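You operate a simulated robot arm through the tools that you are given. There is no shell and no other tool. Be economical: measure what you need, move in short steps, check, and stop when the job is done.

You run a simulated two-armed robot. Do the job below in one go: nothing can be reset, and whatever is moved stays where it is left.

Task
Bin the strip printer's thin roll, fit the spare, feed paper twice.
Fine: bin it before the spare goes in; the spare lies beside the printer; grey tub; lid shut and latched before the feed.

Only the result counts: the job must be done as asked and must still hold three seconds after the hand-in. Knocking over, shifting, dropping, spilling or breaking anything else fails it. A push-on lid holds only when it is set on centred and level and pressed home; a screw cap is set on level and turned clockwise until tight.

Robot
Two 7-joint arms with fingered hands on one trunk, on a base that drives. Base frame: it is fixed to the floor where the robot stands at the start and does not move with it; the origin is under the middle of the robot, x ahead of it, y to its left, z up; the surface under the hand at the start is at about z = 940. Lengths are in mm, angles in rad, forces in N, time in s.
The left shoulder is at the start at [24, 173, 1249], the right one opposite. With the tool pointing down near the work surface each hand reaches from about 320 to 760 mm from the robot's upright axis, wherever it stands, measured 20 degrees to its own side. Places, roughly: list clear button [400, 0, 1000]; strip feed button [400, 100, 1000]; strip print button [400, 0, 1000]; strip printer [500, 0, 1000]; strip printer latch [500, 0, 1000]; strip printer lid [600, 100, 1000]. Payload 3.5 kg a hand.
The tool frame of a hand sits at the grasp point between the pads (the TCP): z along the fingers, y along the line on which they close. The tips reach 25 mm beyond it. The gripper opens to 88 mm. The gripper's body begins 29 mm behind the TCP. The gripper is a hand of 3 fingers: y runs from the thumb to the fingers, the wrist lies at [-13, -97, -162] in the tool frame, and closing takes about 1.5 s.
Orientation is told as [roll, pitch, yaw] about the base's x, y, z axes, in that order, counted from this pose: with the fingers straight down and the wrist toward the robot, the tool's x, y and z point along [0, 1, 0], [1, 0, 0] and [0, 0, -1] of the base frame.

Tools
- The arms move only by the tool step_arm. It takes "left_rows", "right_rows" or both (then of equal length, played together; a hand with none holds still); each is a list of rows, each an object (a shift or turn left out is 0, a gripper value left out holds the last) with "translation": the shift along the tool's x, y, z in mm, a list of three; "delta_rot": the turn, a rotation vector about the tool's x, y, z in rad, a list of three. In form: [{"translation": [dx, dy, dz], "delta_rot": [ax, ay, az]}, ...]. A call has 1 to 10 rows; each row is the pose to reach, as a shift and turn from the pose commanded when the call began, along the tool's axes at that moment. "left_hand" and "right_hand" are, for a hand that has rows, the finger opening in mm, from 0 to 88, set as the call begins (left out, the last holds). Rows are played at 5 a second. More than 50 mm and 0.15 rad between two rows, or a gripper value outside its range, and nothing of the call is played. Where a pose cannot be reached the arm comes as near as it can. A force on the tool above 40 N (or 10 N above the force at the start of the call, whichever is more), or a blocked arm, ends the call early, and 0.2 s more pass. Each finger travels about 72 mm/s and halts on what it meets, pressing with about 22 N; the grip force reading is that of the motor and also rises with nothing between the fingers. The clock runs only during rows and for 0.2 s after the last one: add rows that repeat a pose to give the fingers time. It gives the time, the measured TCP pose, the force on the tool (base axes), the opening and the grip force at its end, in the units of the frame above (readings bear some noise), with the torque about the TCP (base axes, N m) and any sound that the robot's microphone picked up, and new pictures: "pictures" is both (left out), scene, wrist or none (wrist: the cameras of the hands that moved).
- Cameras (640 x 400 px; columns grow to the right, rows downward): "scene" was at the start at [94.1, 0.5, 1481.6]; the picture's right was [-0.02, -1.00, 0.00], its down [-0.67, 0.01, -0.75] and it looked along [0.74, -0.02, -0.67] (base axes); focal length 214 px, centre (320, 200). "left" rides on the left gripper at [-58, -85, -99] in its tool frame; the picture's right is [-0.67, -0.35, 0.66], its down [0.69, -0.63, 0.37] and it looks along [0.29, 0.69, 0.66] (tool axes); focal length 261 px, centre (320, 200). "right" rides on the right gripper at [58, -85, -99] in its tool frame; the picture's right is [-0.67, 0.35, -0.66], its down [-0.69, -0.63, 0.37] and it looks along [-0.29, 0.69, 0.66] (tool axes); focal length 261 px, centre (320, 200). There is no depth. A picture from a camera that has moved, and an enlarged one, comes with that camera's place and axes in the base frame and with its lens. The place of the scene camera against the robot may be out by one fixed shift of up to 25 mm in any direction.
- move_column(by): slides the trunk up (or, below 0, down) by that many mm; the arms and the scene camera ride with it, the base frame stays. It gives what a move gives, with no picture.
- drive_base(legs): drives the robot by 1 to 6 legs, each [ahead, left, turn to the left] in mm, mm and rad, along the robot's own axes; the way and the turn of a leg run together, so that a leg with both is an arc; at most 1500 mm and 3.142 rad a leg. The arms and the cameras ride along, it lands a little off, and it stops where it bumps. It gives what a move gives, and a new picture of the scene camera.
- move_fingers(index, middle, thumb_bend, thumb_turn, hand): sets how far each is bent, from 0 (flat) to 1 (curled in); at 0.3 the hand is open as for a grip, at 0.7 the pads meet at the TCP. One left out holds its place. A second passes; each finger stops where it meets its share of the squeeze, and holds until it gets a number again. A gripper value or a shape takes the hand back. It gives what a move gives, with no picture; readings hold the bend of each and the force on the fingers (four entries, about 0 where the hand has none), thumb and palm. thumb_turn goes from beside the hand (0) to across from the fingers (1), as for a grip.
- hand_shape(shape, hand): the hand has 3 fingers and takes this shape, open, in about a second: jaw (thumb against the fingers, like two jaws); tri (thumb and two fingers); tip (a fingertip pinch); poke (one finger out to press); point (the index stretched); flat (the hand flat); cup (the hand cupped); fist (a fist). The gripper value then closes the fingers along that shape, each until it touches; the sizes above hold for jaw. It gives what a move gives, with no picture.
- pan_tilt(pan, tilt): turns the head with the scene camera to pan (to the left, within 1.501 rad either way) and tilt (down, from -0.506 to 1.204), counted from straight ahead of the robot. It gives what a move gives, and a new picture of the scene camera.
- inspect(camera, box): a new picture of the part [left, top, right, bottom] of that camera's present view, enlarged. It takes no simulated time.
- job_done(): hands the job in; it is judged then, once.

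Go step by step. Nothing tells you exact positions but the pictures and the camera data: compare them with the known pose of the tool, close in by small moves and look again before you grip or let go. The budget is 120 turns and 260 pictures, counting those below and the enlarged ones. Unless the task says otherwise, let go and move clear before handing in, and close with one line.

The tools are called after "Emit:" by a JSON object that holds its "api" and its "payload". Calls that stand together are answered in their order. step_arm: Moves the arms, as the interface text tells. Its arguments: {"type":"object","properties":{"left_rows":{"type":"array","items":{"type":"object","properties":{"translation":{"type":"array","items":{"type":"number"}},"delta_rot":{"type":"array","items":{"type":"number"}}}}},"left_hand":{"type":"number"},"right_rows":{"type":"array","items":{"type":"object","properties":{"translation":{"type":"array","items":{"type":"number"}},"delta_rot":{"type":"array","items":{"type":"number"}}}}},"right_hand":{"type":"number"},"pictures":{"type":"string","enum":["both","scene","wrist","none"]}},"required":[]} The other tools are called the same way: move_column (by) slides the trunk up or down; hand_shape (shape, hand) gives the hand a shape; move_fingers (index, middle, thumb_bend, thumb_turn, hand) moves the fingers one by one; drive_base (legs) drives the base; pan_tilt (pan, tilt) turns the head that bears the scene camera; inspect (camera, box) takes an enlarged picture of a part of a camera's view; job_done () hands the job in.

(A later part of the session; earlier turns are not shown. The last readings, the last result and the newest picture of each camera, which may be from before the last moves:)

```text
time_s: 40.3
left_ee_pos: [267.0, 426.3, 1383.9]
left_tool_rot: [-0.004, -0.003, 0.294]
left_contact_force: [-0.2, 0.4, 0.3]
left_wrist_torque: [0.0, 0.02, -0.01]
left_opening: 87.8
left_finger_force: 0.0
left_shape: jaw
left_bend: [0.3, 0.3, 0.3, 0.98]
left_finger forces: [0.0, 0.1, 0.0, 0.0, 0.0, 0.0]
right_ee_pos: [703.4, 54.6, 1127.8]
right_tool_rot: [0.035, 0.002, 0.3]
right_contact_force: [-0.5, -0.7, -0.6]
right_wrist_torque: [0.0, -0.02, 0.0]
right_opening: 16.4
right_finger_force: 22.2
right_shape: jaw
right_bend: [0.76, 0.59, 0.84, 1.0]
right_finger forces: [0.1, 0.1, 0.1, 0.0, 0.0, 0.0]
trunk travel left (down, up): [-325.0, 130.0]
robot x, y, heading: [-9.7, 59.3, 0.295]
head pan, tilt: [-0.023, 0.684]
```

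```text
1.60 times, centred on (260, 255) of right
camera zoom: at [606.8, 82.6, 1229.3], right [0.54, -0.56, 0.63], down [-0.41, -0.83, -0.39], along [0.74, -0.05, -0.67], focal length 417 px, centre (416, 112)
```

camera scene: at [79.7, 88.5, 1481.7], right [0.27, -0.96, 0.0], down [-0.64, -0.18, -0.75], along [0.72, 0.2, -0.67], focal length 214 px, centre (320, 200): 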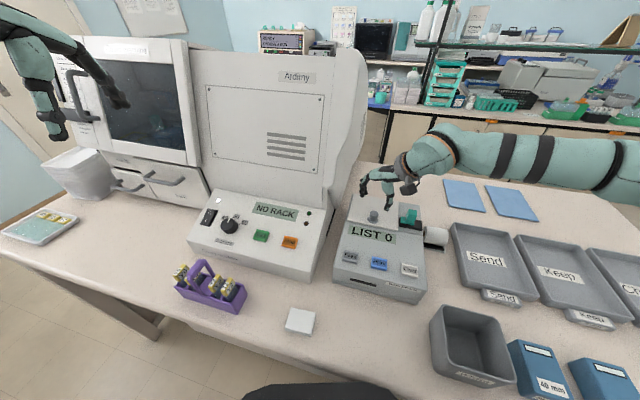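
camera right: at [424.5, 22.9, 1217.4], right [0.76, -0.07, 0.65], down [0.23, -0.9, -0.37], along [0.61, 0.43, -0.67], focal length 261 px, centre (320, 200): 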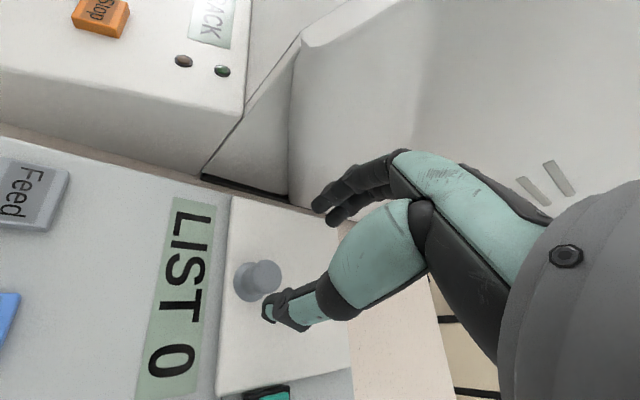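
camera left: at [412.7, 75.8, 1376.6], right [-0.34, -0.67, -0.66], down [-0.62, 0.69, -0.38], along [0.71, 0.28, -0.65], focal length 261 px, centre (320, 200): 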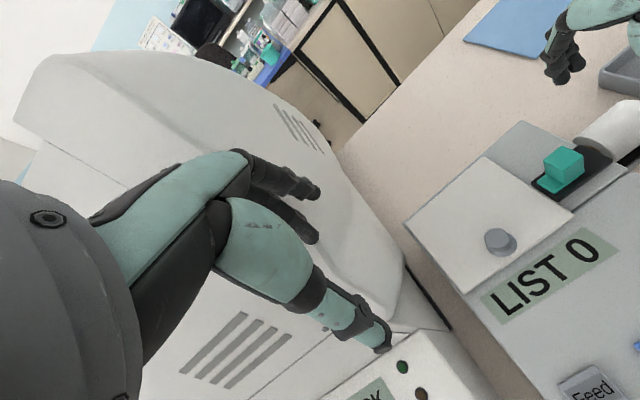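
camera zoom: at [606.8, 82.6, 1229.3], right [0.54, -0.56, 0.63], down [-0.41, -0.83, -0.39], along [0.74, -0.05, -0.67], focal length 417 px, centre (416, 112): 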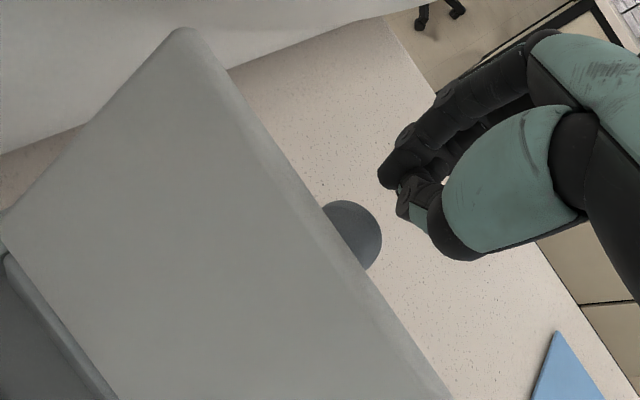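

The lid stands open on its own now. I lift the hand clear and bring it back above the bay.

Emit:
{"api": "step_arm", "payload": {"right_rows": [{"translation": [0, 0, -35]}, {"translation": [0, 0, -70]}, {"translation": [0, 0, -100]}, {"translation": [12, -40, -100]}, {"translation": [25, -80, -100]}, {"translation": [38, -120, -100]}, {"translation": [50, -160, -100]}, {"translation": [50, -160, -100]}], "right_hand": 60}}

Emit:
{"api": "inspect", "payload": {"camera": "right", "box": [60, 150, 360, 400]}}

Emit:
{"api": "inspect", "payload": {"camera": "scene", "box": [320, 160, 460, 280]}}

```text
time_s: 42.1
left_ee_pos: [265.7, 427.0, 1384.9]
left_tool_rot: [-0.003, -0.004, 0.296]
left_contact_force: [0.2, 0.2, 0.0]
left_wrist_torque: [0.0, 0.04, 0.02]
left_opening: 87.6
left_finger_force: 0.0
left_shape: jaw
left_bend: [0.3, 0.3, 0.3, 0.98]
left_finger forces: [0.0, 0.1, 0.0, 0.0, 0.0, 0.1]
right_ee_pos: [537.9, 50.9, 1227.9]
right_tool_rot: [0.036, 0.001, 0.297]
right_contact_force: [-0.1, -1.3, 0.6]
right_wrist_torque: [0.0, 0.01, -0.01]
right_opening: 59.6
right_finger_force: 0.1
right_shape: jaw
right_bend: [0.28, 0.38, 0.6, 1.0]
right_finger forces: [0.0, 0.0, 0.0, 0.0, 0.1, 0.0]
trunk travel left (down, up): [-325.0, 130.0]
robot x, y, heading: [-10.2, 59.2, 0.295]
head pan, tilt: [-0.023, 0.684]
camera scene: at [80.4, 88.5, 1481.6], right [0.27, -0.96, 0.0], down [-0.64, -0.18, -0.74], along [0.72, 0.2, -0.67], focal length 214 px, centre (320, 200)
camera right: at [441.7, 79.0, 1329.5], right [0.54, -0.56, 0.63], down [-0.41, -0.83, -0.39], along [0.74, -0.05, -0.67], focal length 261 px, centre (320, 200)
```

scene: 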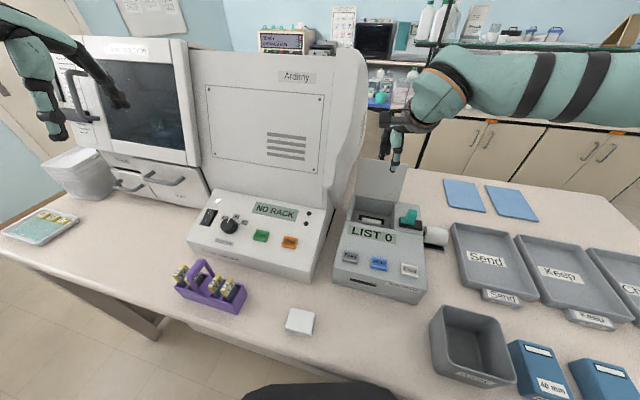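
right: 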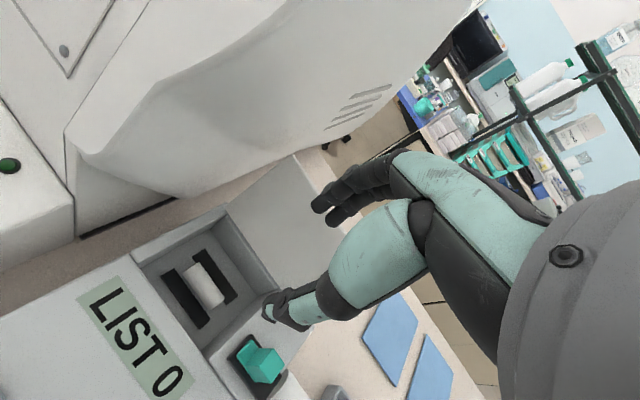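

```text
1.60 times, centred on (210, 275) of right
camera zoom: at [441.7, 79.0, 1329.5], right [0.54, -0.56, 0.63], down [-0.41, -0.83, -0.39], along [0.74, -0.05, -0.67], focal length 417 px, centre (496, 80)
```

zoom: 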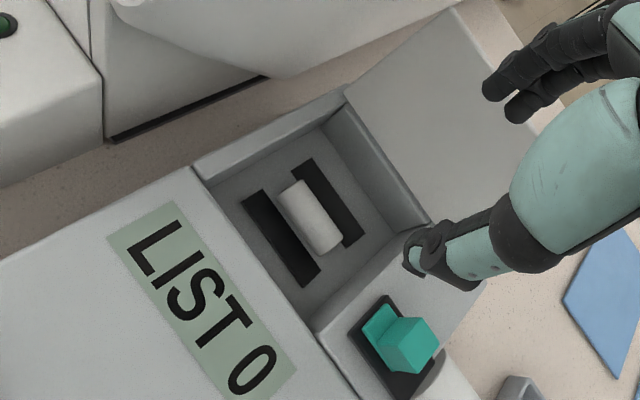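

```text
3.33 times, centred on (390, 220) of scene
camera zoom: at [80.4, 88.5, 1481.6], right [0.27, -0.96, 0.0], down [-0.64, -0.18, -0.74], along [0.72, 0.2, -0.67], focal length 715 px, centre (87, 133)
```

zoom: 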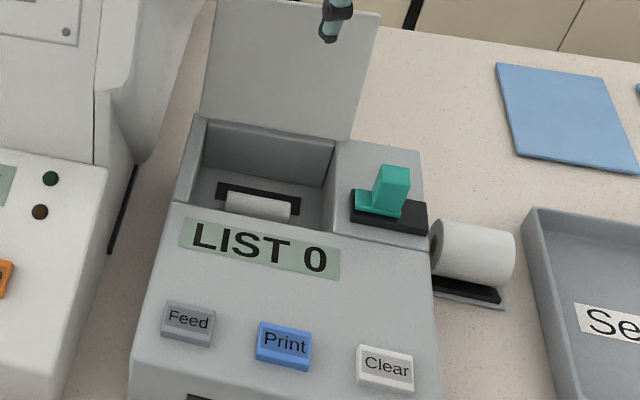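

Emit:
{"api": "step_arm", "payload": {"right_rows": [{"translation": [0, 7, 40], "delta_rot": [0.01, -0.034, 0.06]}, {"translation": [-1, 14, 80], "delta_rot": [0.01, -0.034, 0.12]}, {"translation": [-2, 22, 120], "delta_rot": [0.01, -0.034, 0.18]}, {"translation": [-2, 22, 165], "delta_rot": [0.01, -0.034, 0.18]}, {"translation": [-2, 22, 165], "delta_rot": [0.01, -0.034, 0.18]}], "right_hand": 55, "pictures": "none"}}

Emit:
{"api": "inspect", "payload": {"camera": "right", "box": [110, 180, 410, 400]}}

Emit:
{"api": "inspect", "payload": {"camera": "scene", "box": [320, 160, 460, 280]}}

```text
time_s: 43.3
left_ee_pos: [266.9, 426.2, 1385.3]
left_tool_rot: [-0.005, -0.005, 0.295]
left_contact_force: [0.1, -0.4, -0.4]
left_wrist_torque: [-0.03, 0.01, -0.01]
left_opening: 87.7
left_finger_force: 0.0
left_shape: jaw
left_bend: [0.3, 0.3, 0.3, 0.98]
left_finger forces: [0.0, 0.0, 0.0, 0.1, 0.0, 0.1]
right_ee_pos: [558.1, 60.7, 1065.3]
right_tool_rot: [0.001, 0.014, 0.117]
right_contact_force: [0.3, -0.2, 0.4]
right_wrist_torque: [-0.01, -0.01, -0.01]
right_opening: 55.5
right_finger_force: 0.1
right_shape: jaw
right_bend: [0.28, 0.39, 0.63, 1.0]
right_finger forces: [0.1, 0.1, 0.0, 0.0, 0.0, 0.1]
trunk travel left (down, up): [-325.0, 130.0]
robot x, y, heading: [-12.8, 60.2, 0.303]
head pan, tilt: [-0.023, 0.684]
```

```text
1.82 times, centred on (260, 290) of right
camera zoom: at [468.5, 109.9, 1165.3], right [0.43, -0.62, 0.65], down [-0.55, -0.76, -0.36], along [0.71, -0.2, -0.67], focal length 474 px, centre (429, 36)
```

zoom: 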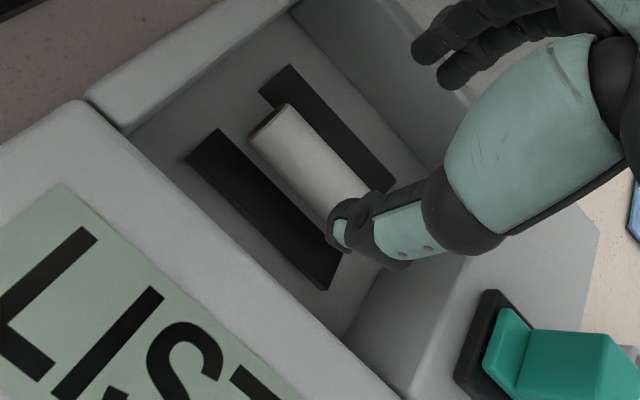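

```text
3.33 times, centred on (390, 220) of scene
camera zoom: at [79.8, 88.3, 1481.7], right [0.27, -0.96, 0.0], down [-0.64, -0.18, -0.75], along [0.72, 0.2, -0.67], focal length 715 px, centre (87, 133)
```

zoom: 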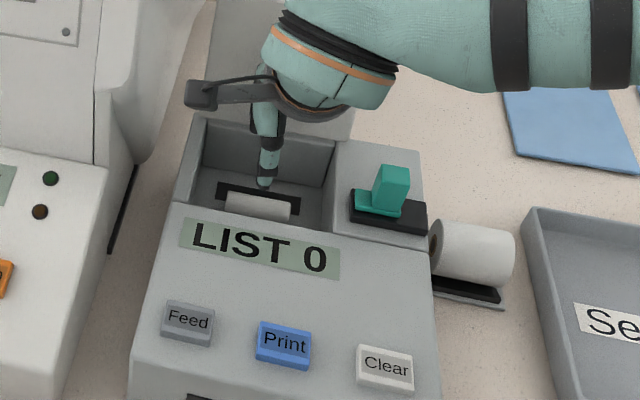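

Emit:
{"api": "step_arm", "payload": {"right_rows": [{"translation": [-1, -1, 20]}, {"translation": [-1, -1, 40]}, {"translation": [-1, -1, 55]}, {"translation": [-1, -1, 55]}], "pictures": "none"}}

Emit:
{"api": "inspect", "payload": {"camera": "right", "box": [110, 180, 410, 400]}}

Emit:
{"api": "inspect", "payload": {"camera": "scene", "box": [340, 160, 440, 250]}}

```text
time_s: 44.3
left_ee_pos: [266.4, 426.5, 1385.7]
left_tool_rot: [-0.004, -0.003, 0.295]
left_contact_force: [-0.4, 0.1, -0.3]
left_wrist_torque: [-0.01, 0.01, -0.01]
left_opening: 87.8
left_finger_force: 0.0
left_shape: jaw
left_bend: [0.3, 0.3, 0.3, 0.98]
left_finger forces: [0.0, 0.0, 0.0, 0.0, 0.0, 0.0]
right_ee_pos: [556.5, 59.1, 1008.2]
right_tool_rot: [0.0, 0.015, 0.118]
right_contact_force: [0.7, -1.0, 0.8]
right_wrist_torque: [-0.03, 0.01, 0.02]
right_opening: 55.6
right_finger_force: 0.2
right_shape: jaw
right_bend: [0.28, 0.39, 0.63, 1.0]
right_finger forces: [0.1, 0.0, 0.0, 0.0, 0.1, 0.0]
trunk travel left (down, up): [-325.0, 130.0]
robot x, y, heading: [-10.3, 62.6, 0.298]
head pan, tilt: [-0.023, 0.684]
```

```text
1.82 times, centred on (260, 290) of right
camera zoom: at [466.7, 108.5, 1109.5], right [0.43, -0.62, 0.65], down [-0.55, -0.76, -0.36], along [0.71, -0.2, -0.67], focal length 474 px, centre (429, 36)
```

zoom: 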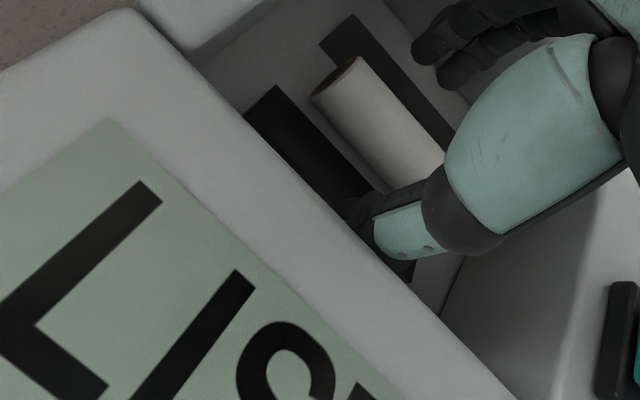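

```text
4.44 times, centred on (390, 205) of scene
camera zoom: at [80.1, 88.4, 1481.6], right [0.27, -0.96, 0.0], down [-0.64, -0.18, -0.75], along [0.72, 0.2, -0.67], focal length 953 px, centre (9, 178)
```

zoom: 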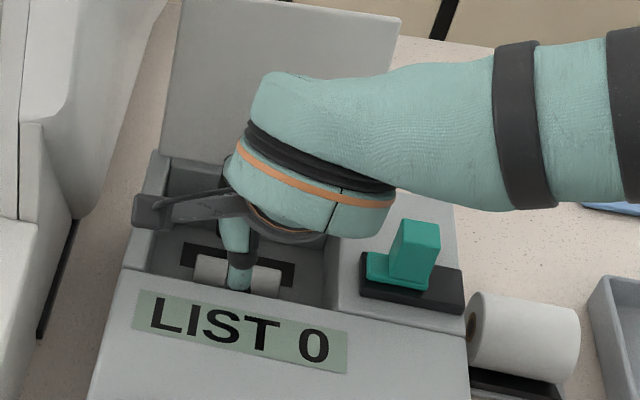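

Emit:
{"api": "step_arm", "payload": {"right_rows": [{"translation": [0, 2, 7]}, {"translation": [0, 3, 15]}, {"translation": [0, 3, 15]}], "pictures": "none"}}

Emit:
{"api": "step_arm", "payload": {"right_rows": [{"translation": [0, 0, 0]}, {"translation": [0, 0, 0]}, {"translation": [0, 0, 0]}, {"translation": [0, 0, 0]}, {"translation": [0, 0, 0]}, {"translation": [0, 0, 0]}, {"translation": [0, 0, 0]}], "right_hand": 5, "pictures": "none"}}

Emit:
{"api": "inspect", "payload": {"camera": "right", "box": [110, 180, 410, 400]}}

```text
time_s: 45.1
left_ee_pos: [265.9, 426.4, 1384.8]
left_tool_rot: [-0.003, -0.004, 0.294]
left_contact_force: [-0.3, -0.7, 0.2]
left_wrist_torque: [-0.02, 0.02, 0.0]
left_opening: 87.7
left_finger_force: 0.2
left_shape: jaw
left_bend: [0.3, 0.3, 0.3, 0.98]
left_finger forces: [0.0, 0.0, 0.1, 0.0, 0.0, 0.1]
right_ee_pos: [557.8, 60.5, 993.6]
right_tool_rot: [0.001, 0.013, 0.119]
right_contact_force: [-0.5, -0.6, 1.5]
right_wrist_torque: [-0.02, -0.06, 0.03]
right_opening: 55.1
right_finger_force: 0.0
right_shape: jaw
right_bend: [0.28, 0.39, 0.63, 1.0]
right_finger forces: [0.5, 0.7, 0.0, 0.0, 0.1, 0.0]
trunk travel left (down, up): [-325.0, 130.0]
robot x, y, heading: [-12.8, 60.8, 0.3]
head pan, tilt: [-0.023, 0.684]
```

```text
time_s: 46.7
left_ee_pos: [265.9, 426.7, 1384.4]
left_tool_rot: [-0.003, -0.005, 0.295]
left_contact_force: [0.4, 0.5, 0.3]
left_wrist_torque: [0.02, 0.01, 0.0]
left_opening: 88.0
left_finger_force: 0.0
left_shape: jaw
left_bend: [0.3, 0.3, 0.3, 0.98]
left_finger forces: [0.1, 0.1, 0.0, 0.0, 0.0, 0.0]
right_ee_pos: [558.5, 60.7, 993.3]
right_tool_rot: [-0.001, 0.014, 0.117]
right_contact_force: [-0.3, -0.2, 0.7]
right_wrist_torque: [0.01, 0.01, -0.02]
right_opening: 17.4
right_finger_force: 21.8
right_shape: jaw
right_bend: [0.73, 0.6, 0.75, 1.0]
right_finger forces: [12.3, 6.7, 0.1, 0.1, 19.4, 0.1]
trunk travel left (down, up): [-325.0, 130.0]
robot x, y, heading: [-10.0, 56.8, 0.296]
head pan, tilt: [-0.023, 0.684]
```

```text
1.82 times, centred on (260, 290) of right
camera zoom: at [468.7, 109.2, 1093.8], right [0.43, -0.62, 0.65], down [-0.55, -0.76, -0.36], along [0.71, -0.2, -0.67], focal length 474 px, centre (429, 36)
```

zoom: 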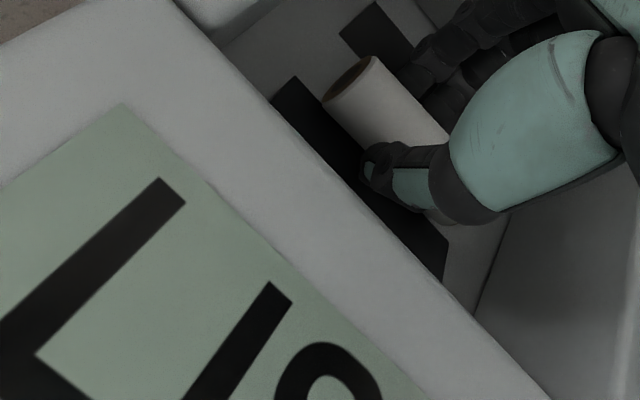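

Emit:
{"api": "step_arm", "payload": {"right_rows": [{"translation": [0, 0, -15]}, {"translation": [0, 0, -40]}, {"translation": [0, 0, -70]}, {"translation": [0, 0, -100]}, {"translation": [0, 0, -140]}, {"translation": [0, 0, -160]}, {"translation": [0, 0, -160]}]}}

Emit:
{"api": "inspect", "payload": {"camera": "right", "box": [110, 180, 410, 400]}}

```text
time_s: 48.3
left_ee_pos: [267.5, 427.4, 1385.5]
left_tool_rot: [-0.004, -0.003, 0.296]
left_contact_force: [-0.1, -0.2, -0.1]
left_wrist_torque: [-0.01, -0.01, 0.02]
left_opening: 88.1
left_finger_force: 0.1
left_shape: jaw
left_bend: [0.3, 0.3, 0.3, 0.98]
left_finger forces: [0.0, 0.1, 0.1, 0.0, 0.0, 0.1]
right_ee_pos: [561.9, 60.5, 1152.6]
right_tool_rot: [0.001, 0.016, 0.117]
right_contact_force: [0.3, 1.1, 0.0]
right_wrist_torque: [-0.02, 0.02, 0.01]
right_opening: 17.3
right_finger_force: 21.8
right_shape: jaw
right_bend: [0.73, 0.6, 0.75, 1.0]
right_finger forces: [12.0, 6.8, 0.0, 0.0, 19.2, 0.0]
trunk travel left (down, up): [-325.0, 130.0]
robot x, y, heading: [-11.0, 58.3, 0.291]
head pan, tilt: [-0.023, 0.684]
camera scene: at [80.4, 88.5, 1481.6], right [0.27, -0.96, 0.0], down [-0.64, -0.18, -0.74], along [0.72, 0.2, -0.67], focal length 214 px, centre (320, 200)
camera right: at [472.0, 108.4, 1253.1], right [0.43, -0.62, 0.65], down [-0.55, -0.76, -0.36], along [0.71, -0.2, -0.67], focal length 261 px, centre (320, 200)
```

scene: 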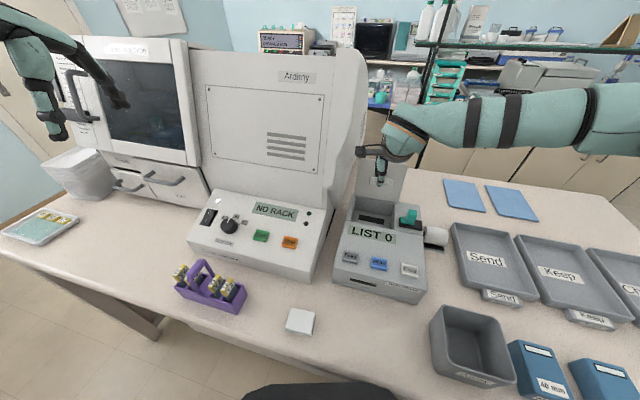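
right: 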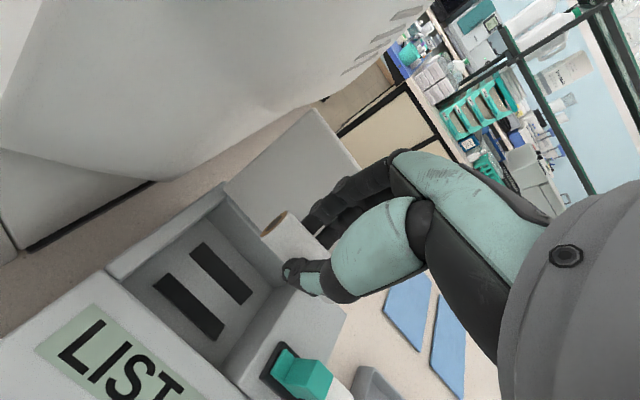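

```text
1.82 times, centred on (260, 290) of right
camera zoom: at [472.0, 108.4, 1253.1], right [0.43, -0.62, 0.65], down [-0.55, -0.76, -0.36], along [0.71, -0.2, -0.67], focal length 474 px, centre (429, 36)
```

zoom: 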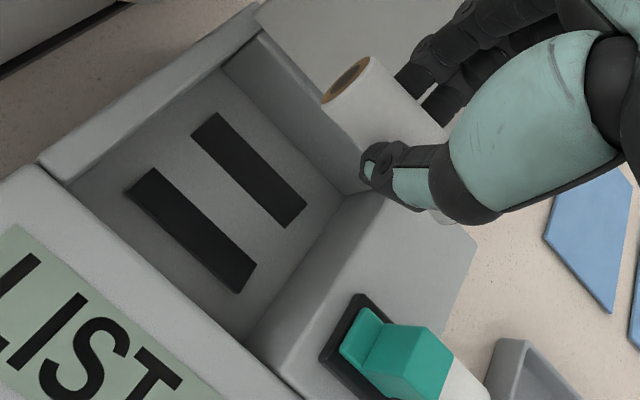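

The thin roll is held. I carry it over to the Waste tub at about [281, -163].

Emit:
{"api": "step_arm", "payload": {"right_rows": [{"translation": [-21, -34, 0]}, {"translation": [-42, -68, 0]}, {"translation": [-63, -102, 0]}, {"translation": [-84, -136, 0]}, {"translation": [-105, -170, 0]}, {"translation": [-126, -204, 0]}, {"translation": [-147, -238, 0]}, {"translation": [-168, -272, 0]}, {"translation": [-188, -300, 0]}, {"translation": [-188, -300, 0]}]}}

```text
time_s: 50.5
left_ee_pos: [266.1, 426.4, 1384.3]
left_tool_rot: [-0.003, -0.003, 0.297]
left_contact_force: [0.2, 0.3, -0.2]
left_wrist_torque: [-0.02, -0.01, 0.01]
left_opening: 87.8
left_finger_force: 0.0
left_shape: jaw
left_bend: [0.3, 0.3, 0.3, 0.98]
left_finger forces: [0.0, 0.0, 0.0, 0.0, 0.0, 0.0]
right_ee_pos: [420.3, -52.3, 1157.4]
right_tool_rot: [0.0, 0.015, 0.117]
right_contact_force: [0.7, -0.3, 0.1]
right_wrist_torque: [-0.01, 0.0, 0.0]
right_opening: 17.3
right_finger_force: 22.2
right_shape: jaw
right_bend: [0.73, 0.6, 0.75, 1.0]
right_finger forces: [12.1, 6.7, 0.0, 0.0, 19.2, 0.0]
right hand out of reach, approached as far as the arm can: row 5, 6, 7, 8, 9, 10
trunk travel left (down, up): [-325.0, 130.0]
robot x, y, heading: [-7.5, 61.3, 0.298]
head pan, tilt: [-0.023, 0.684]
camera scene: at [80.0, 88.3, 1481.6], right [0.27, -0.96, 0.0], down [-0.64, -0.18, -0.75], along [0.72, 0.2, -0.67], focal length 214 px, centre (320, 200)
camera right: at [330.9, -3.9, 1256.9], right [0.43, -0.62, 0.65], down [-0.55, -0.76, -0.36], along [0.71, -0.2, -0.67], focal length 261 px, centre (320, 200)
```

scene: 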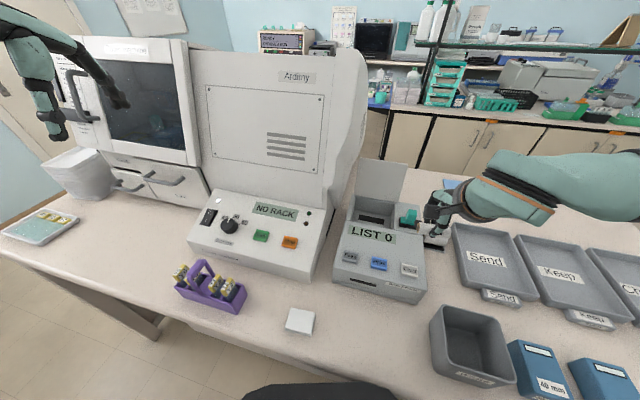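
right: 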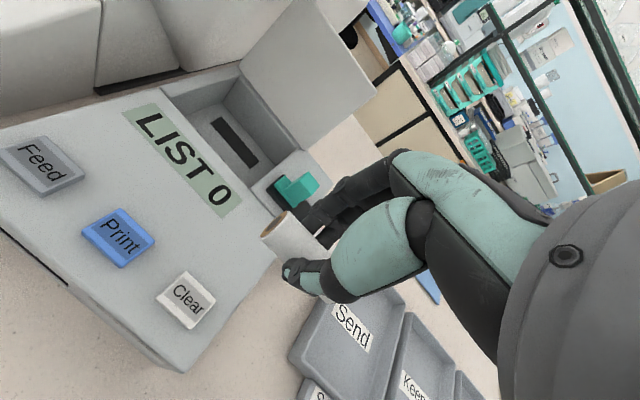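

Emit:
{"api": "drive_base", "payload": {"legs": [[-110, 0, 0], [0, 0, -0.3]]}}

```text
time_s: 52.7
left_ee_pos: [257.9, 296.8, 1384.9]
left_tool_rot: [-0.001, -0.005, -0.006]
left_contact_force: [0.1, 0.5, -0.5]
left_wrist_torque: [0.01, -0.03, -0.04]
left_opening: 87.5
left_finger_force: 0.1
left_shape: jaw
left_bend: [0.3, 0.3, 0.3, 0.98]
left_finger forces: [0.1, 0.0, 0.0, 0.0, 0.0, 0.0]
right_ee_pos: [264.4, -206.0, 1156.3]
right_tool_rot: [0.001, 0.013, -0.181]
right_contact_force: [0.4, -0.3, -0.2]
right_wrist_torque: [-0.01, 0.01, -0.02]
right_opening: 17.1
right_finger_force: 21.8
right_shape: jaw
right_bend: [0.73, 0.6, 0.75, 1.0]
right_finger forces: [12.1, 6.7, 0.1, 0.0, 19.1, 0.1]
trunk travel left (down, up): [-325.0, 130.0]
robot x, y, heading: [-111.0, 26.0, -0.001]
head pan, tilt: [-0.023, 0.684]
camera scene: at [-20.0, 27.4, 1481.6], right [-0.02, -1.0, 0.0], down [-0.67, 0.02, -0.75], along [0.74, -0.02, -0.67], focal length 214 px, centre (320, 200)
```

scene: 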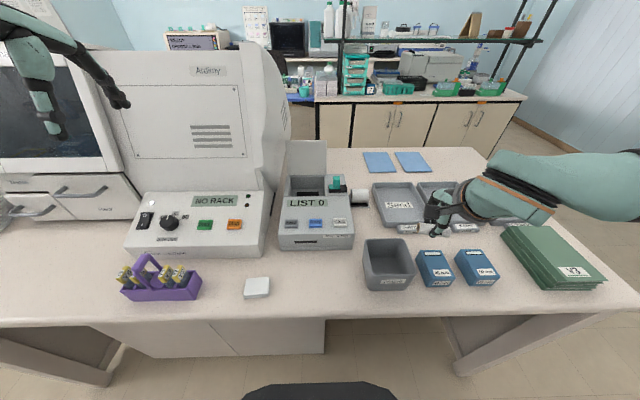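

Emit:
{"api": "step_arm", "payload": {"right_rows": [{"translation": [25, 2, 0]}, {"translation": [49, 4, 0]}, {"translation": [49, 4, 30]}, {"translation": [49, 4, 30]}]}}

Emit:
{"api": "inspect", "payload": {"camera": "scene", "box": [340, 200, 480, 310]}}

```text
time_s: 53.7
left_ee_pos: [259.9, 296.8, 1385.5]
left_tool_rot: [-0.004, -0.004, -0.006]
left_contact_force: [-0.4, -0.9, -0.6]
left_wrist_torque: [0.02, 0.0, 0.0]
left_opening: 87.5
left_finger_force: 0.0
left_shape: jaw
left_bend: [0.3, 0.3, 0.3, 0.98]
left_finger forces: [0.1, 0.0, 0.0, 0.0, 0.0, 0.0]
right_ee_pos: [276.9, -161.2, 1124.9]
right_tool_rot: [0.002, 0.015, -0.181]
right_contact_force: [-0.5, 0.0, 0.2]
right_wrist_torque: [-0.03, -0.02, 0.03]
right_opening: 17.2
right_finger_force: 22.1
right_shape: jaw
right_bend: [0.73, 0.6, 0.75, 1.0]
right_finger forces: [12.1, 6.8, 0.0, 0.1, 19.0, 0.1]
trunk travel left (down, up): [-325.0, 130.0]
robot x, y, heading: [-112.5, 26.7, -0.006]
head pan, tilt: [-0.023, 0.684]
camera scene: at [-20.1, 26.9, 1481.6], right [-0.02, -1.0, 0.0], down [-0.67, 0.02, -0.75], along [0.75, -0.02, -0.67], focal length 214 px, centre (320, 200)
camera right: at [205.7, -88.0, 1226.2], right [0.23, -0.72, 0.65], down [-0.75, -0.56, -0.36], along [0.62, -0.4, -0.67], focal length 261 px, centre (320, 200)
```

scene: 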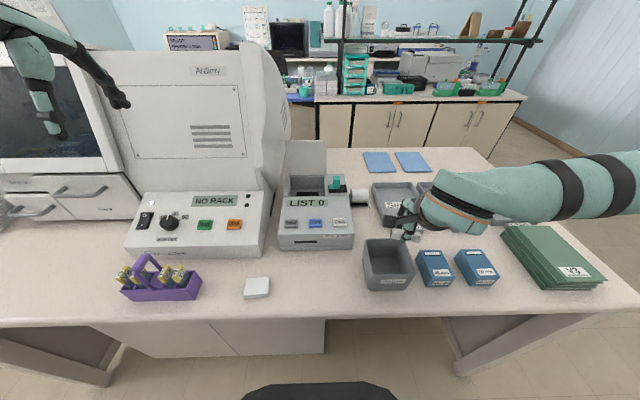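
right: 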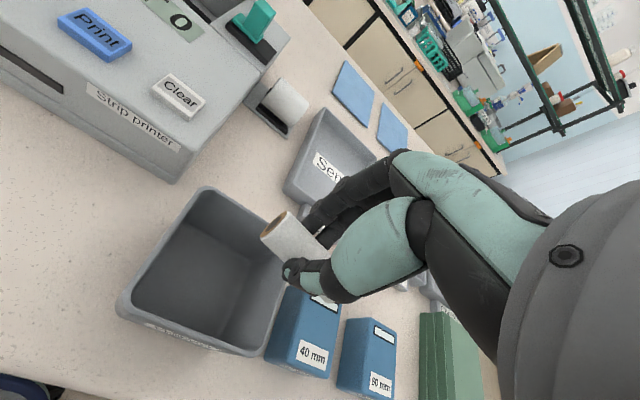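

```text
3.64 times, centred on (410, 255) of scene
camera zoom: at [-20.1, 26.9, 1481.6], right [-0.02, -1.0, 0.0], down [-0.67, 0.02, -0.75], along [0.75, -0.02, -0.67], focal length 780 px, centre (-7, 0)
```

zoom: 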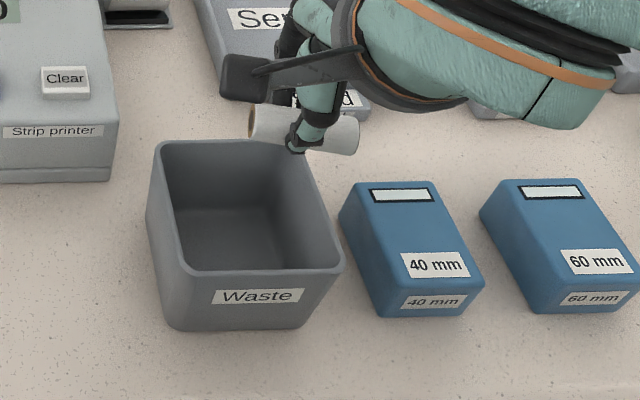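

Emit:
{"api": "inspect", "payload": {"camera": "right", "box": [90, 160, 390, 380]}}

```text
1.82 times, centred on (240, 270) of right
camera zoom: at [205.7, -88.0, 1226.2], right [0.23, -0.72, 0.65], down [-0.75, -0.56, -0.36], along [0.62, -0.4, -0.67], focal length 474 px, centre (466, 73)
```

zoom: 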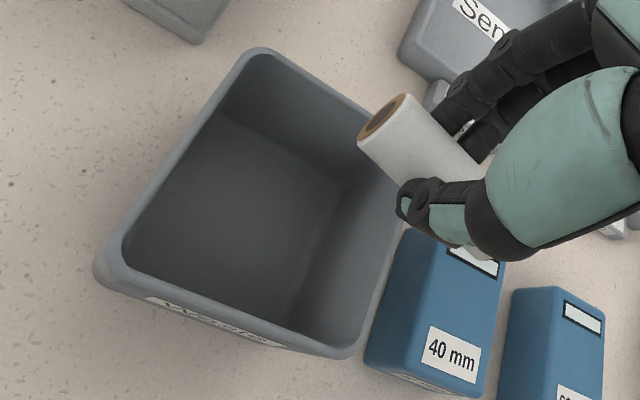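

Emit:
{"api": "step_arm", "payload": {"right_rows": [{"translation": [6, 0, 0], "delta_rot": [0, 0, -0.09]}, {"translation": [12, -1, 0], "delta_rot": [0, 0, -0.18]}, {"translation": [12, -1, 40], "delta_rot": [0, 0, -0.18]}, {"translation": [12, -1, 60], "delta_rot": [0, 0, -0.18]}, {"translation": [12, -1, 60], "delta_rot": [0, 0, -0.18]}], "pictures": "wrist"}}

Emit:
{"api": "inspect", "payload": {"camera": "scene", "box": [340, 200, 480, 310]}}

```text
time_s: 54.9
left_ee_pos: [258.4, 296.3, 1385.1]
left_tool_rot: [-0.002, -0.004, -0.005]
left_contact_force: [-0.6, 0.1, 0.4]
left_wrist_torque: [0.01, 0.01, -0.03]
left_opening: 87.7
left_finger_force: 0.1
left_shape: jaw
left_bend: [0.3, 0.3, 0.3, 0.98]
left_finger forces: [0.1, 0.0, 0.0, 0.1, 0.0, 0.0]
right_ee_pos: [278.1, -147.8, 1067.8]
right_tool_rot: [0.003, 0.013, -0.001]
right_contact_force: [1.3, 0.8, 0.3]
right_wrist_torque: [0.03, -0.02, 0.02]
right_opening: 16.7
right_finger_force: 22.4
right_shape: jaw
right_bend: [0.73, 0.6, 0.75, 1.0]
right_finger forces: [11.9, 6.5, 0.0, 0.0, 17.4, 0.1]
trunk travel left (down, up): [-325.0, 130.0]
robot x, y, heading: [-116.7, 26.3, -0.006]
head pan, tilt: [-0.023, 0.684]
camera right: at [194.2, -88.5, 1169.1], right [0.36, -0.67, 0.65], down [-0.64, -0.68, -0.36], along [0.68, -0.28, -0.67], focal length 261 px, centre (320, 200)
```

right: 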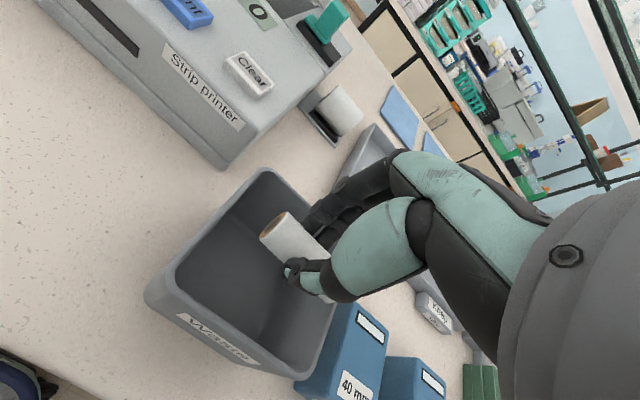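

```text
3.64 times, centred on (410, 255) of scene
camera zoom: at [-20.3, 27.2, 1481.7], right [-0.02, -1.0, 0.0], down [-0.67, 0.02, -0.75], along [0.75, -0.02, -0.67], focal length 780 px, centre (-7, 0)
```

zoom: 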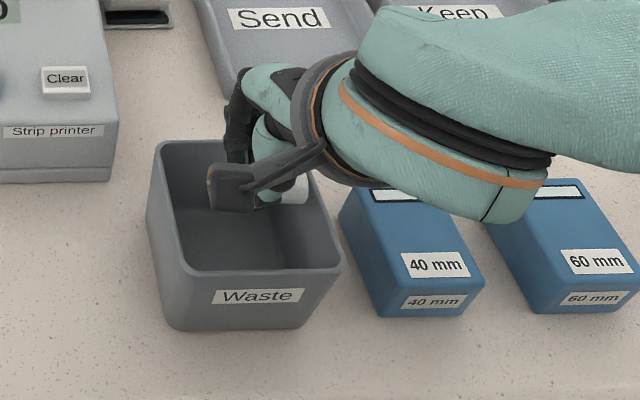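

Emit:
{"api": "step_arm", "payload": {"right_rows": [{"translation": [-4, -3, 20]}, {"translation": [-4, -3, 40]}, {"translation": [-4, -3, 60]}, {"translation": [-4, -3, 60]}], "pictures": "wrist"}}

Emit:
{"api": "inspect", "payload": {"camera": "scene", "box": [340, 200, 480, 310]}}

```text
time_s: 55.9
left_ee_pos: [258.8, 295.5, 1385.8]
left_tool_rot: [-0.002, -0.004, -0.004]
left_contact_force: [-0.4, 0.2, -1.1]
left_wrist_torque: [-0.04, -0.02, 0.01]
left_opening: 87.8
left_finger_force: 0.2
left_shape: jaw
left_bend: [0.3, 0.3, 0.3, 0.98]
left_finger forces: [0.0, 0.0, 0.1, 0.1, 0.0, 0.1]
right_ee_pos: [273.2, -152.2, 1017.7]
right_tool_rot: [0.003, 0.013, -0.003]
right_contact_force: [-1.1, 0.6, 0.4]
right_wrist_torque: [0.01, 0.0, 0.01]
right_opening: 17.0
right_finger_force: 21.8
right_shape: jaw
right_bend: [0.73, 0.6, 0.75, 1.0]
right_finger forces: [11.7, 6.5, 0.0, 0.0, 17.2, 0.0]
right hand out of reach, approached as far as the arm can: row 3, 4
trunk travel left (down, up): [-325.0, 130.0]
robot x, y, heading: [-109.7, 26.3, 0.001]
head pan, tilt: [-0.023, 0.684]
camera right: at [190.3, -93.5, 1118.7], right [0.36, -0.67, 0.65], down [-0.64, -0.68, -0.36], along [0.68, -0.28, -0.67], focal length 261 px, centre (320, 200)
```

right: 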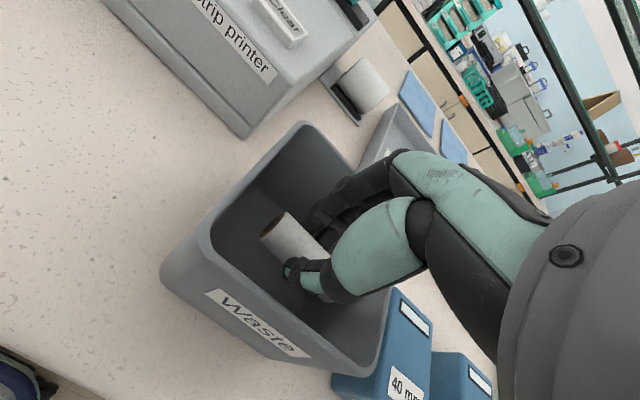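

```text
3.64 times, centred on (410, 255) of scene
camera zoom: at [-20.1, 25.9, 1481.6], right [-0.02, -1.0, 0.0], down [-0.67, 0.02, -0.75], along [0.75, -0.02, -0.67], focal length 780 px, centre (-7, 0)
```

zoom: 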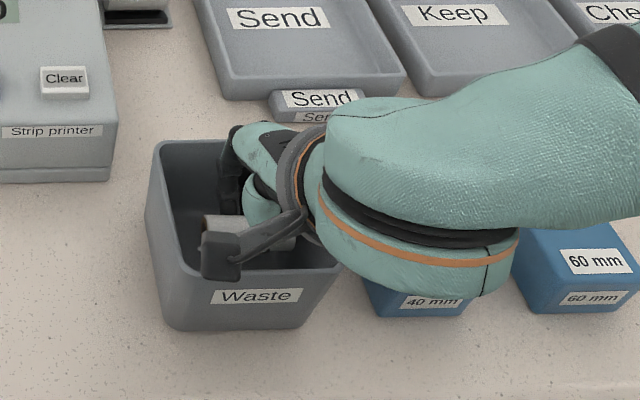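

Emit:
{"api": "step_arm", "payload": {"right_rows": [{"translation": [0, 0, 0]}, {"translation": [0, 0, 0]}, {"translation": [0, 0, 0]}, {"translation": [0, 0, 0]}, {"translation": [0, 0, -20]}, {"translation": [0, 0, -50]}, {"translation": [0, 0, -90]}, {"translation": [0, 0, -130]}], "right_hand": 42, "pictures": "both"}}

```text
time_s: 57.7
left_ee_pos: [258.0, 296.8, 1384.5]
left_tool_rot: [-0.004, -0.004, -0.006]
left_contact_force: [0.6, -0.5, 0.6]
left_wrist_torque: [0.02, 0.03, 0.01]
left_opening: 87.4
left_finger_force: 0.2
left_shape: jaw
left_bend: [0.3, 0.3, 0.3, 0.98]
left_finger forces: [0.1, 0.0, 0.0, 0.1, 0.1, 0.1]
right_ee_pos: [278.2, -147.1, 1144.6]
right_tool_rot: [0.003, 0.015, -0.003]
right_contact_force: [-0.6, 0.7, 0.0]
right_wrist_torque: [-0.04, 0.03, 0.01]
right_opening: 41.6
right_finger_force: 0.1
right_shape: jaw
right_bend: [0.74, 0.45, 0.71, 1.0]
right_finger forces: [0.0, 0.0, 0.0, 0.0, 0.0, 0.0]
trunk travel left (down, up): [-325.0, 130.0]
robot x, y, heading: [-112.6, 25.4, -0.004]
head pan, tilt: [-0.023, 0.684]
camera scene: at [-20.4, 27.2, 1481.7], right [-0.02, -1.0, 0.0], down [-0.67, 0.02, -0.75], along [0.75, -0.02, -0.67], focal length 214 px, centre (320, 200)
camera right: at [195.5, -89.0, 1246.1], right [0.36, -0.67, 0.65], down [-0.64, -0.68, -0.36], along [0.68, -0.28, -0.67], focal length 261 px, centre (320, 200)
```

scene: 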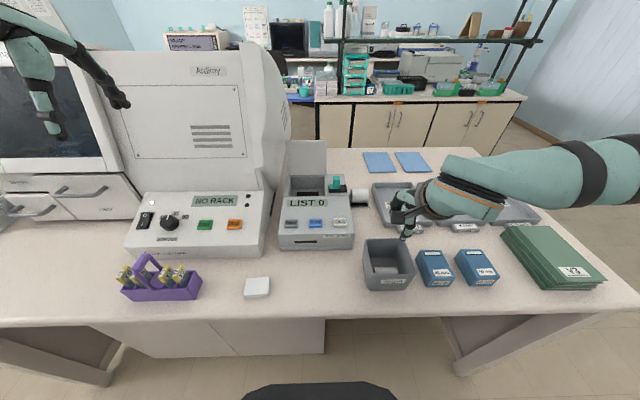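
right: 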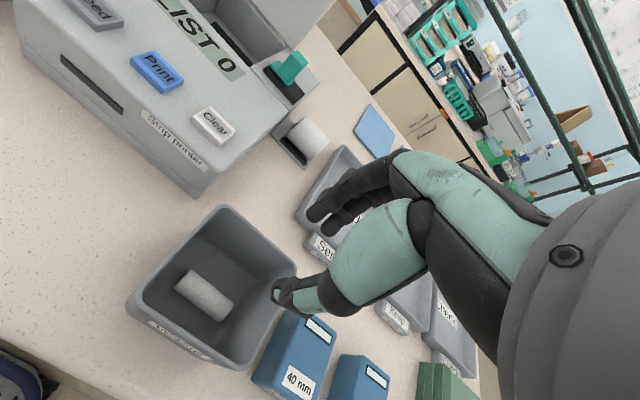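

The thin roll lies in the Waste tub and the lid is still open. I drive forward again to get the spare roll.

Emit:
{"api": "drive_base", "payload": {"legs": [[108, 0, 0]]}}

Emit:
{"api": "inspect", "payload": {"camera": "right", "box": [0, 50, 330, 300]}}

```text
time_s: 58.8
left_ee_pos: [363.7, 296.1, 1385.6]
left_tool_rot: [-0.004, -0.006, -0.007]
left_contact_force: [0.3, 0.5, -0.1]
left_wrist_torque: [-0.02, -0.04, -0.02]
left_opening: 87.6
left_finger_force: 0.1
left_shape: jaw
left_bend: [0.3, 0.3, 0.3, 0.98]
left_finger forces: [0.0, 0.0, 0.0, 0.1, 0.0, 0.0]
right_ee_pos: [383.6, -147.9, 1145.4]
right_tool_rot: [0.005, 0.012, -0.004]
right_contact_force: [0.2, 0.6, 0.2]
right_wrist_torque: [0.01, -0.02, -0.03]
right_opening: 41.6
right_finger_force: 0.0
right_shape: jaw
right_bend: [0.74, 0.45, 0.71, 1.0]
right_finger forces: [0.1, 0.0, 0.0, 0.1, 0.1, 0.0]
trunk travel left (down, up): [-325.0, 130.0]
robot x, y, heading: [-7.8, 30.3, -0.009]
head pan, tilt: [-0.023, 0.684]
camera scene: at [84.6, 26.7, 1481.9], right [-0.03, -1.0, 0.0], down [-0.66, 0.02, -0.75], along [0.75, -0.02, -0.67], focal length 214 px, centre (320, 200)
```

scene: 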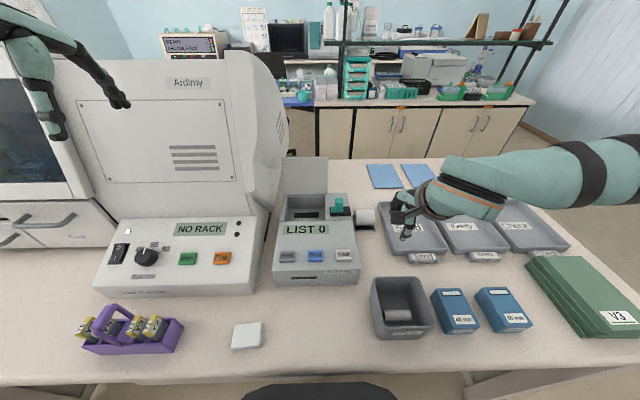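

```text
1.60 times, centred on (165, 175) of right
camera zoom: at [300.8, -89.9, 1246.4], right [0.35, -0.67, 0.65], down [-0.64, -0.68, -0.36], along [0.69, -0.29, -0.67], focal length 417 px, centre (568, 240)
```

zoom: 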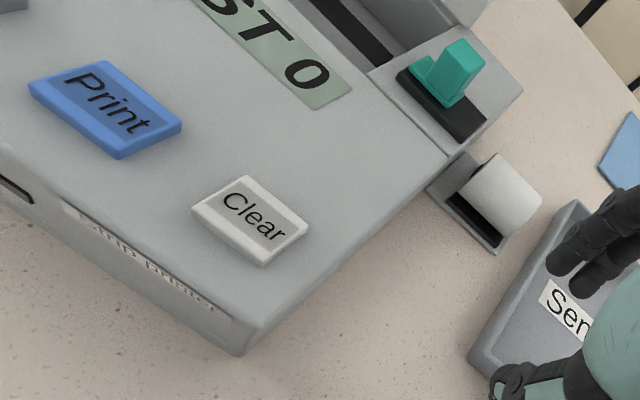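

Emit:
{"api": "step_arm", "payload": {"right_rows": [{"translation": [4, 36, 0]}, {"translation": [8, 72, 0]}, {"translation": [12, 108, 10]}, {"translation": [16, 144, 25]}, {"translation": [18, 174, 40]}, {"translation": [18, 174, 40]}], "right_hand": 80}}

Emit:
{"api": "inspect", "payload": {"camera": "right", "box": [110, 180, 410, 400]}}

Emit:
{"api": "inspect", "payload": {"camera": "scene", "box": [310, 160, 450, 270]}}

```text
time_s: 60.2
left_ee_pos: [367.0, 296.3, 1385.6]
left_tool_rot: [-0.004, -0.003, -0.007]
left_contact_force: [-0.5, -0.5, 1.3]
left_wrist_torque: [0.04, -0.01, -0.03]
left_opening: 87.3
left_finger_force: 0.1
left_shape: jaw
left_bend: [0.3, 0.3, 0.3, 0.98]
left_finger forces: [0.0, 0.1, 0.1, 0.0, 0.0, 0.0]
right_ee_pos: [563.3, -133.1, 1105.1]
right_tool_rot: [0.004, 0.014, -0.001]
right_contact_force: [-0.4, 0.3, 0.3]
right_wrist_torque: [-0.01, -0.02, 0.01]
right_opening: 80.1
right_finger_force: 0.1
right_shape: jaw
right_bend: [0.3, 0.32, 0.32, 0.98]
right_finger forces: [0.0, 0.0, 0.0, 0.0, 0.0, 0.1]
trunk travel left (down, up): [-325.0, 130.0]
robot x, y, heading: [-6.1, 25.7, -0.006]
head pan, tilt: [-0.023, 0.684]
camera scene: at [87.6, 26.4, 1481.6], right [-0.03, -1.0, 0.0], down [-0.67, 0.02, -0.75], along [0.74, -0.02, -0.67], focal length 214 px, centre (320, 200)
camera right: at [480.5, -73.3, 1206.2], right [0.36, -0.67, 0.65], down [-0.64, -0.68, -0.36], along [0.68, -0.29, -0.67], focal length 261 px, centre (320, 200)
```

scene: 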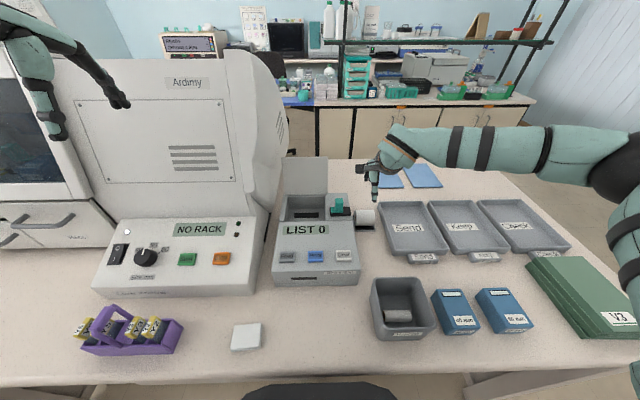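
right: 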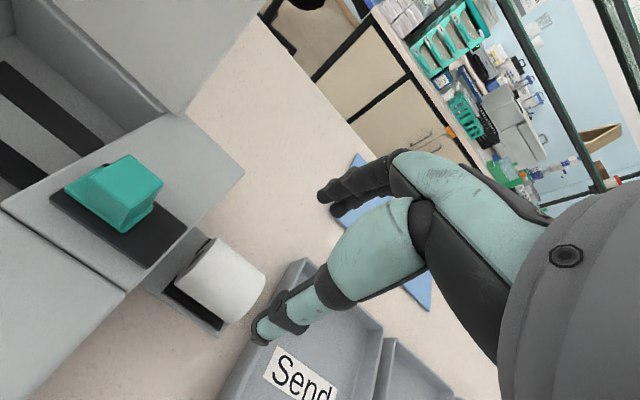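

```text
1.82 times, centred on (260, 290) of right
camera zoom: at [480.5, -73.3, 1206.2], right [0.36, -0.67, 0.65], down [-0.64, -0.68, -0.36], along [0.68, -0.29, -0.67], focal length 474 px, centre (429, 36)
```

zoom: 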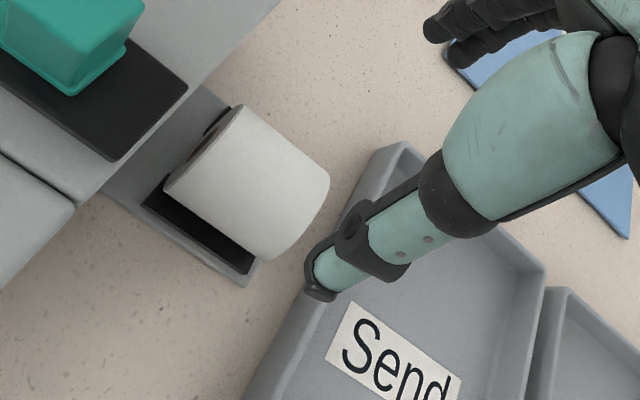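

```text
3.64 times, centred on (380, 215) of scene
camera zoom: at [87.6, 26.4, 1481.6], right [-0.03, -1.0, 0.0], down [-0.67, 0.02, -0.75], along [0.74, -0.02, -0.67], focal length 780 px, centre (102, 146)
```

zoom: 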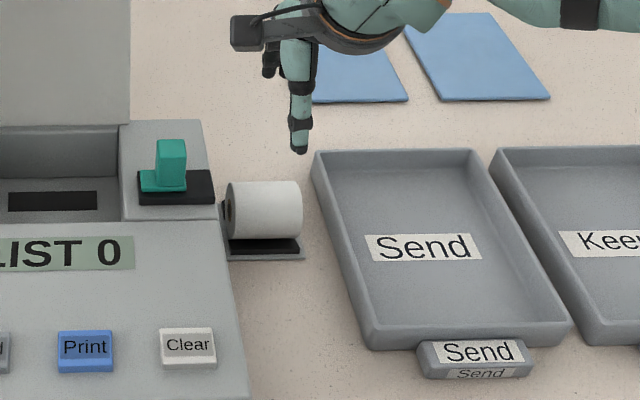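

Emit:
{"api": "step_arm", "payload": {"right_rows": [{"translation": [2, -1, 35]}, {"translation": [2, -1, 70]}, {"translation": [2, -1, 85]}, {"translation": [2, -1, 85]}], "pictures": "none"}}

Emit:
{"api": "inspect", "payload": {"camera": "right", "box": [110, 180, 410, 400]}}

Emit:
{"api": "inspect", "payload": {"camera": "scene", "box": [310, 160, 450, 270]}}

```text
time_s: 61.2
left_ee_pos: [367.5, 296.0, 1384.9]
left_tool_rot: [-0.003, -0.004, -0.009]
left_contact_force: [-0.2, 0.1, -0.4]
left_wrist_torque: [0.04, 0.0, 0.0]
left_opening: 87.7
left_finger_force: 0.1
left_shape: jaw
left_bend: [0.3, 0.3, 0.3, 0.98]
left_finger forces: [0.0, 0.0, 0.0, 0.0, 0.0, 0.1]
right_ee_pos: [558.5, -127.4, 1014.2]
right_tool_rot: [0.003, 0.014, -0.002]
right_contact_force: [0.0, -0.1, 0.0]
right_wrist_torque: [-0.02, 0.0, -0.01]
right_opening: 79.8
right_finger_force: 0.1
right_shape: jaw
right_bend: [0.3, 0.32, 0.32, 0.98]
right_finger forces: [0.0, 0.0, 0.1, 0.1, 0.1, 0.0]
trunk travel left (down, up): [-325.0, 130.0]
robot x, y, heading: [-9.2, 23.8, -0.004]
head pan, tilt: [-0.023, 0.684]
```

```text
1.82 times, centred on (260, 290) of right
camera zoom: at [476.3, -68.3, 1115.9], right [0.36, -0.67, 0.65], down [-0.64, -0.68, -0.36], along [0.68, -0.29, -0.67], focal length 474 px, centre (429, 36)
```

zoom: 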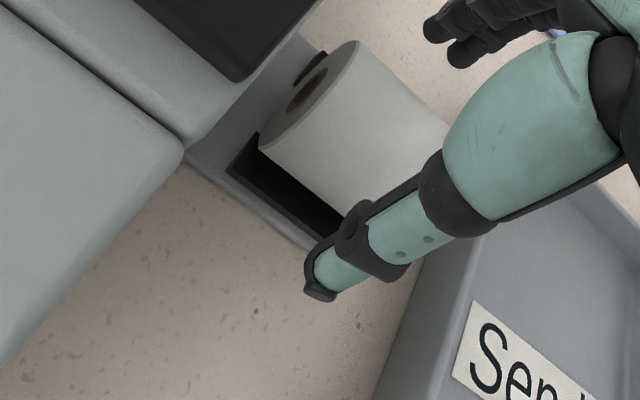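

```text
3.64 times, centred on (380, 215) of scene
camera zoom: at [87.8, 26.7, 1481.6], right [-0.03, -1.0, 0.0], down [-0.67, 0.02, -0.75], along [0.74, -0.02, -0.67], focal length 780 px, centre (102, 146)
```

zoom: 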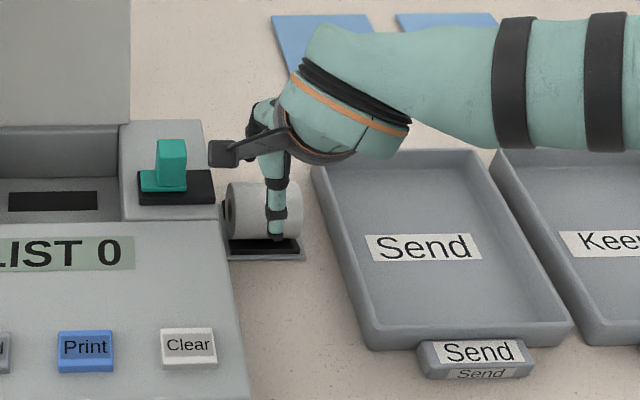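

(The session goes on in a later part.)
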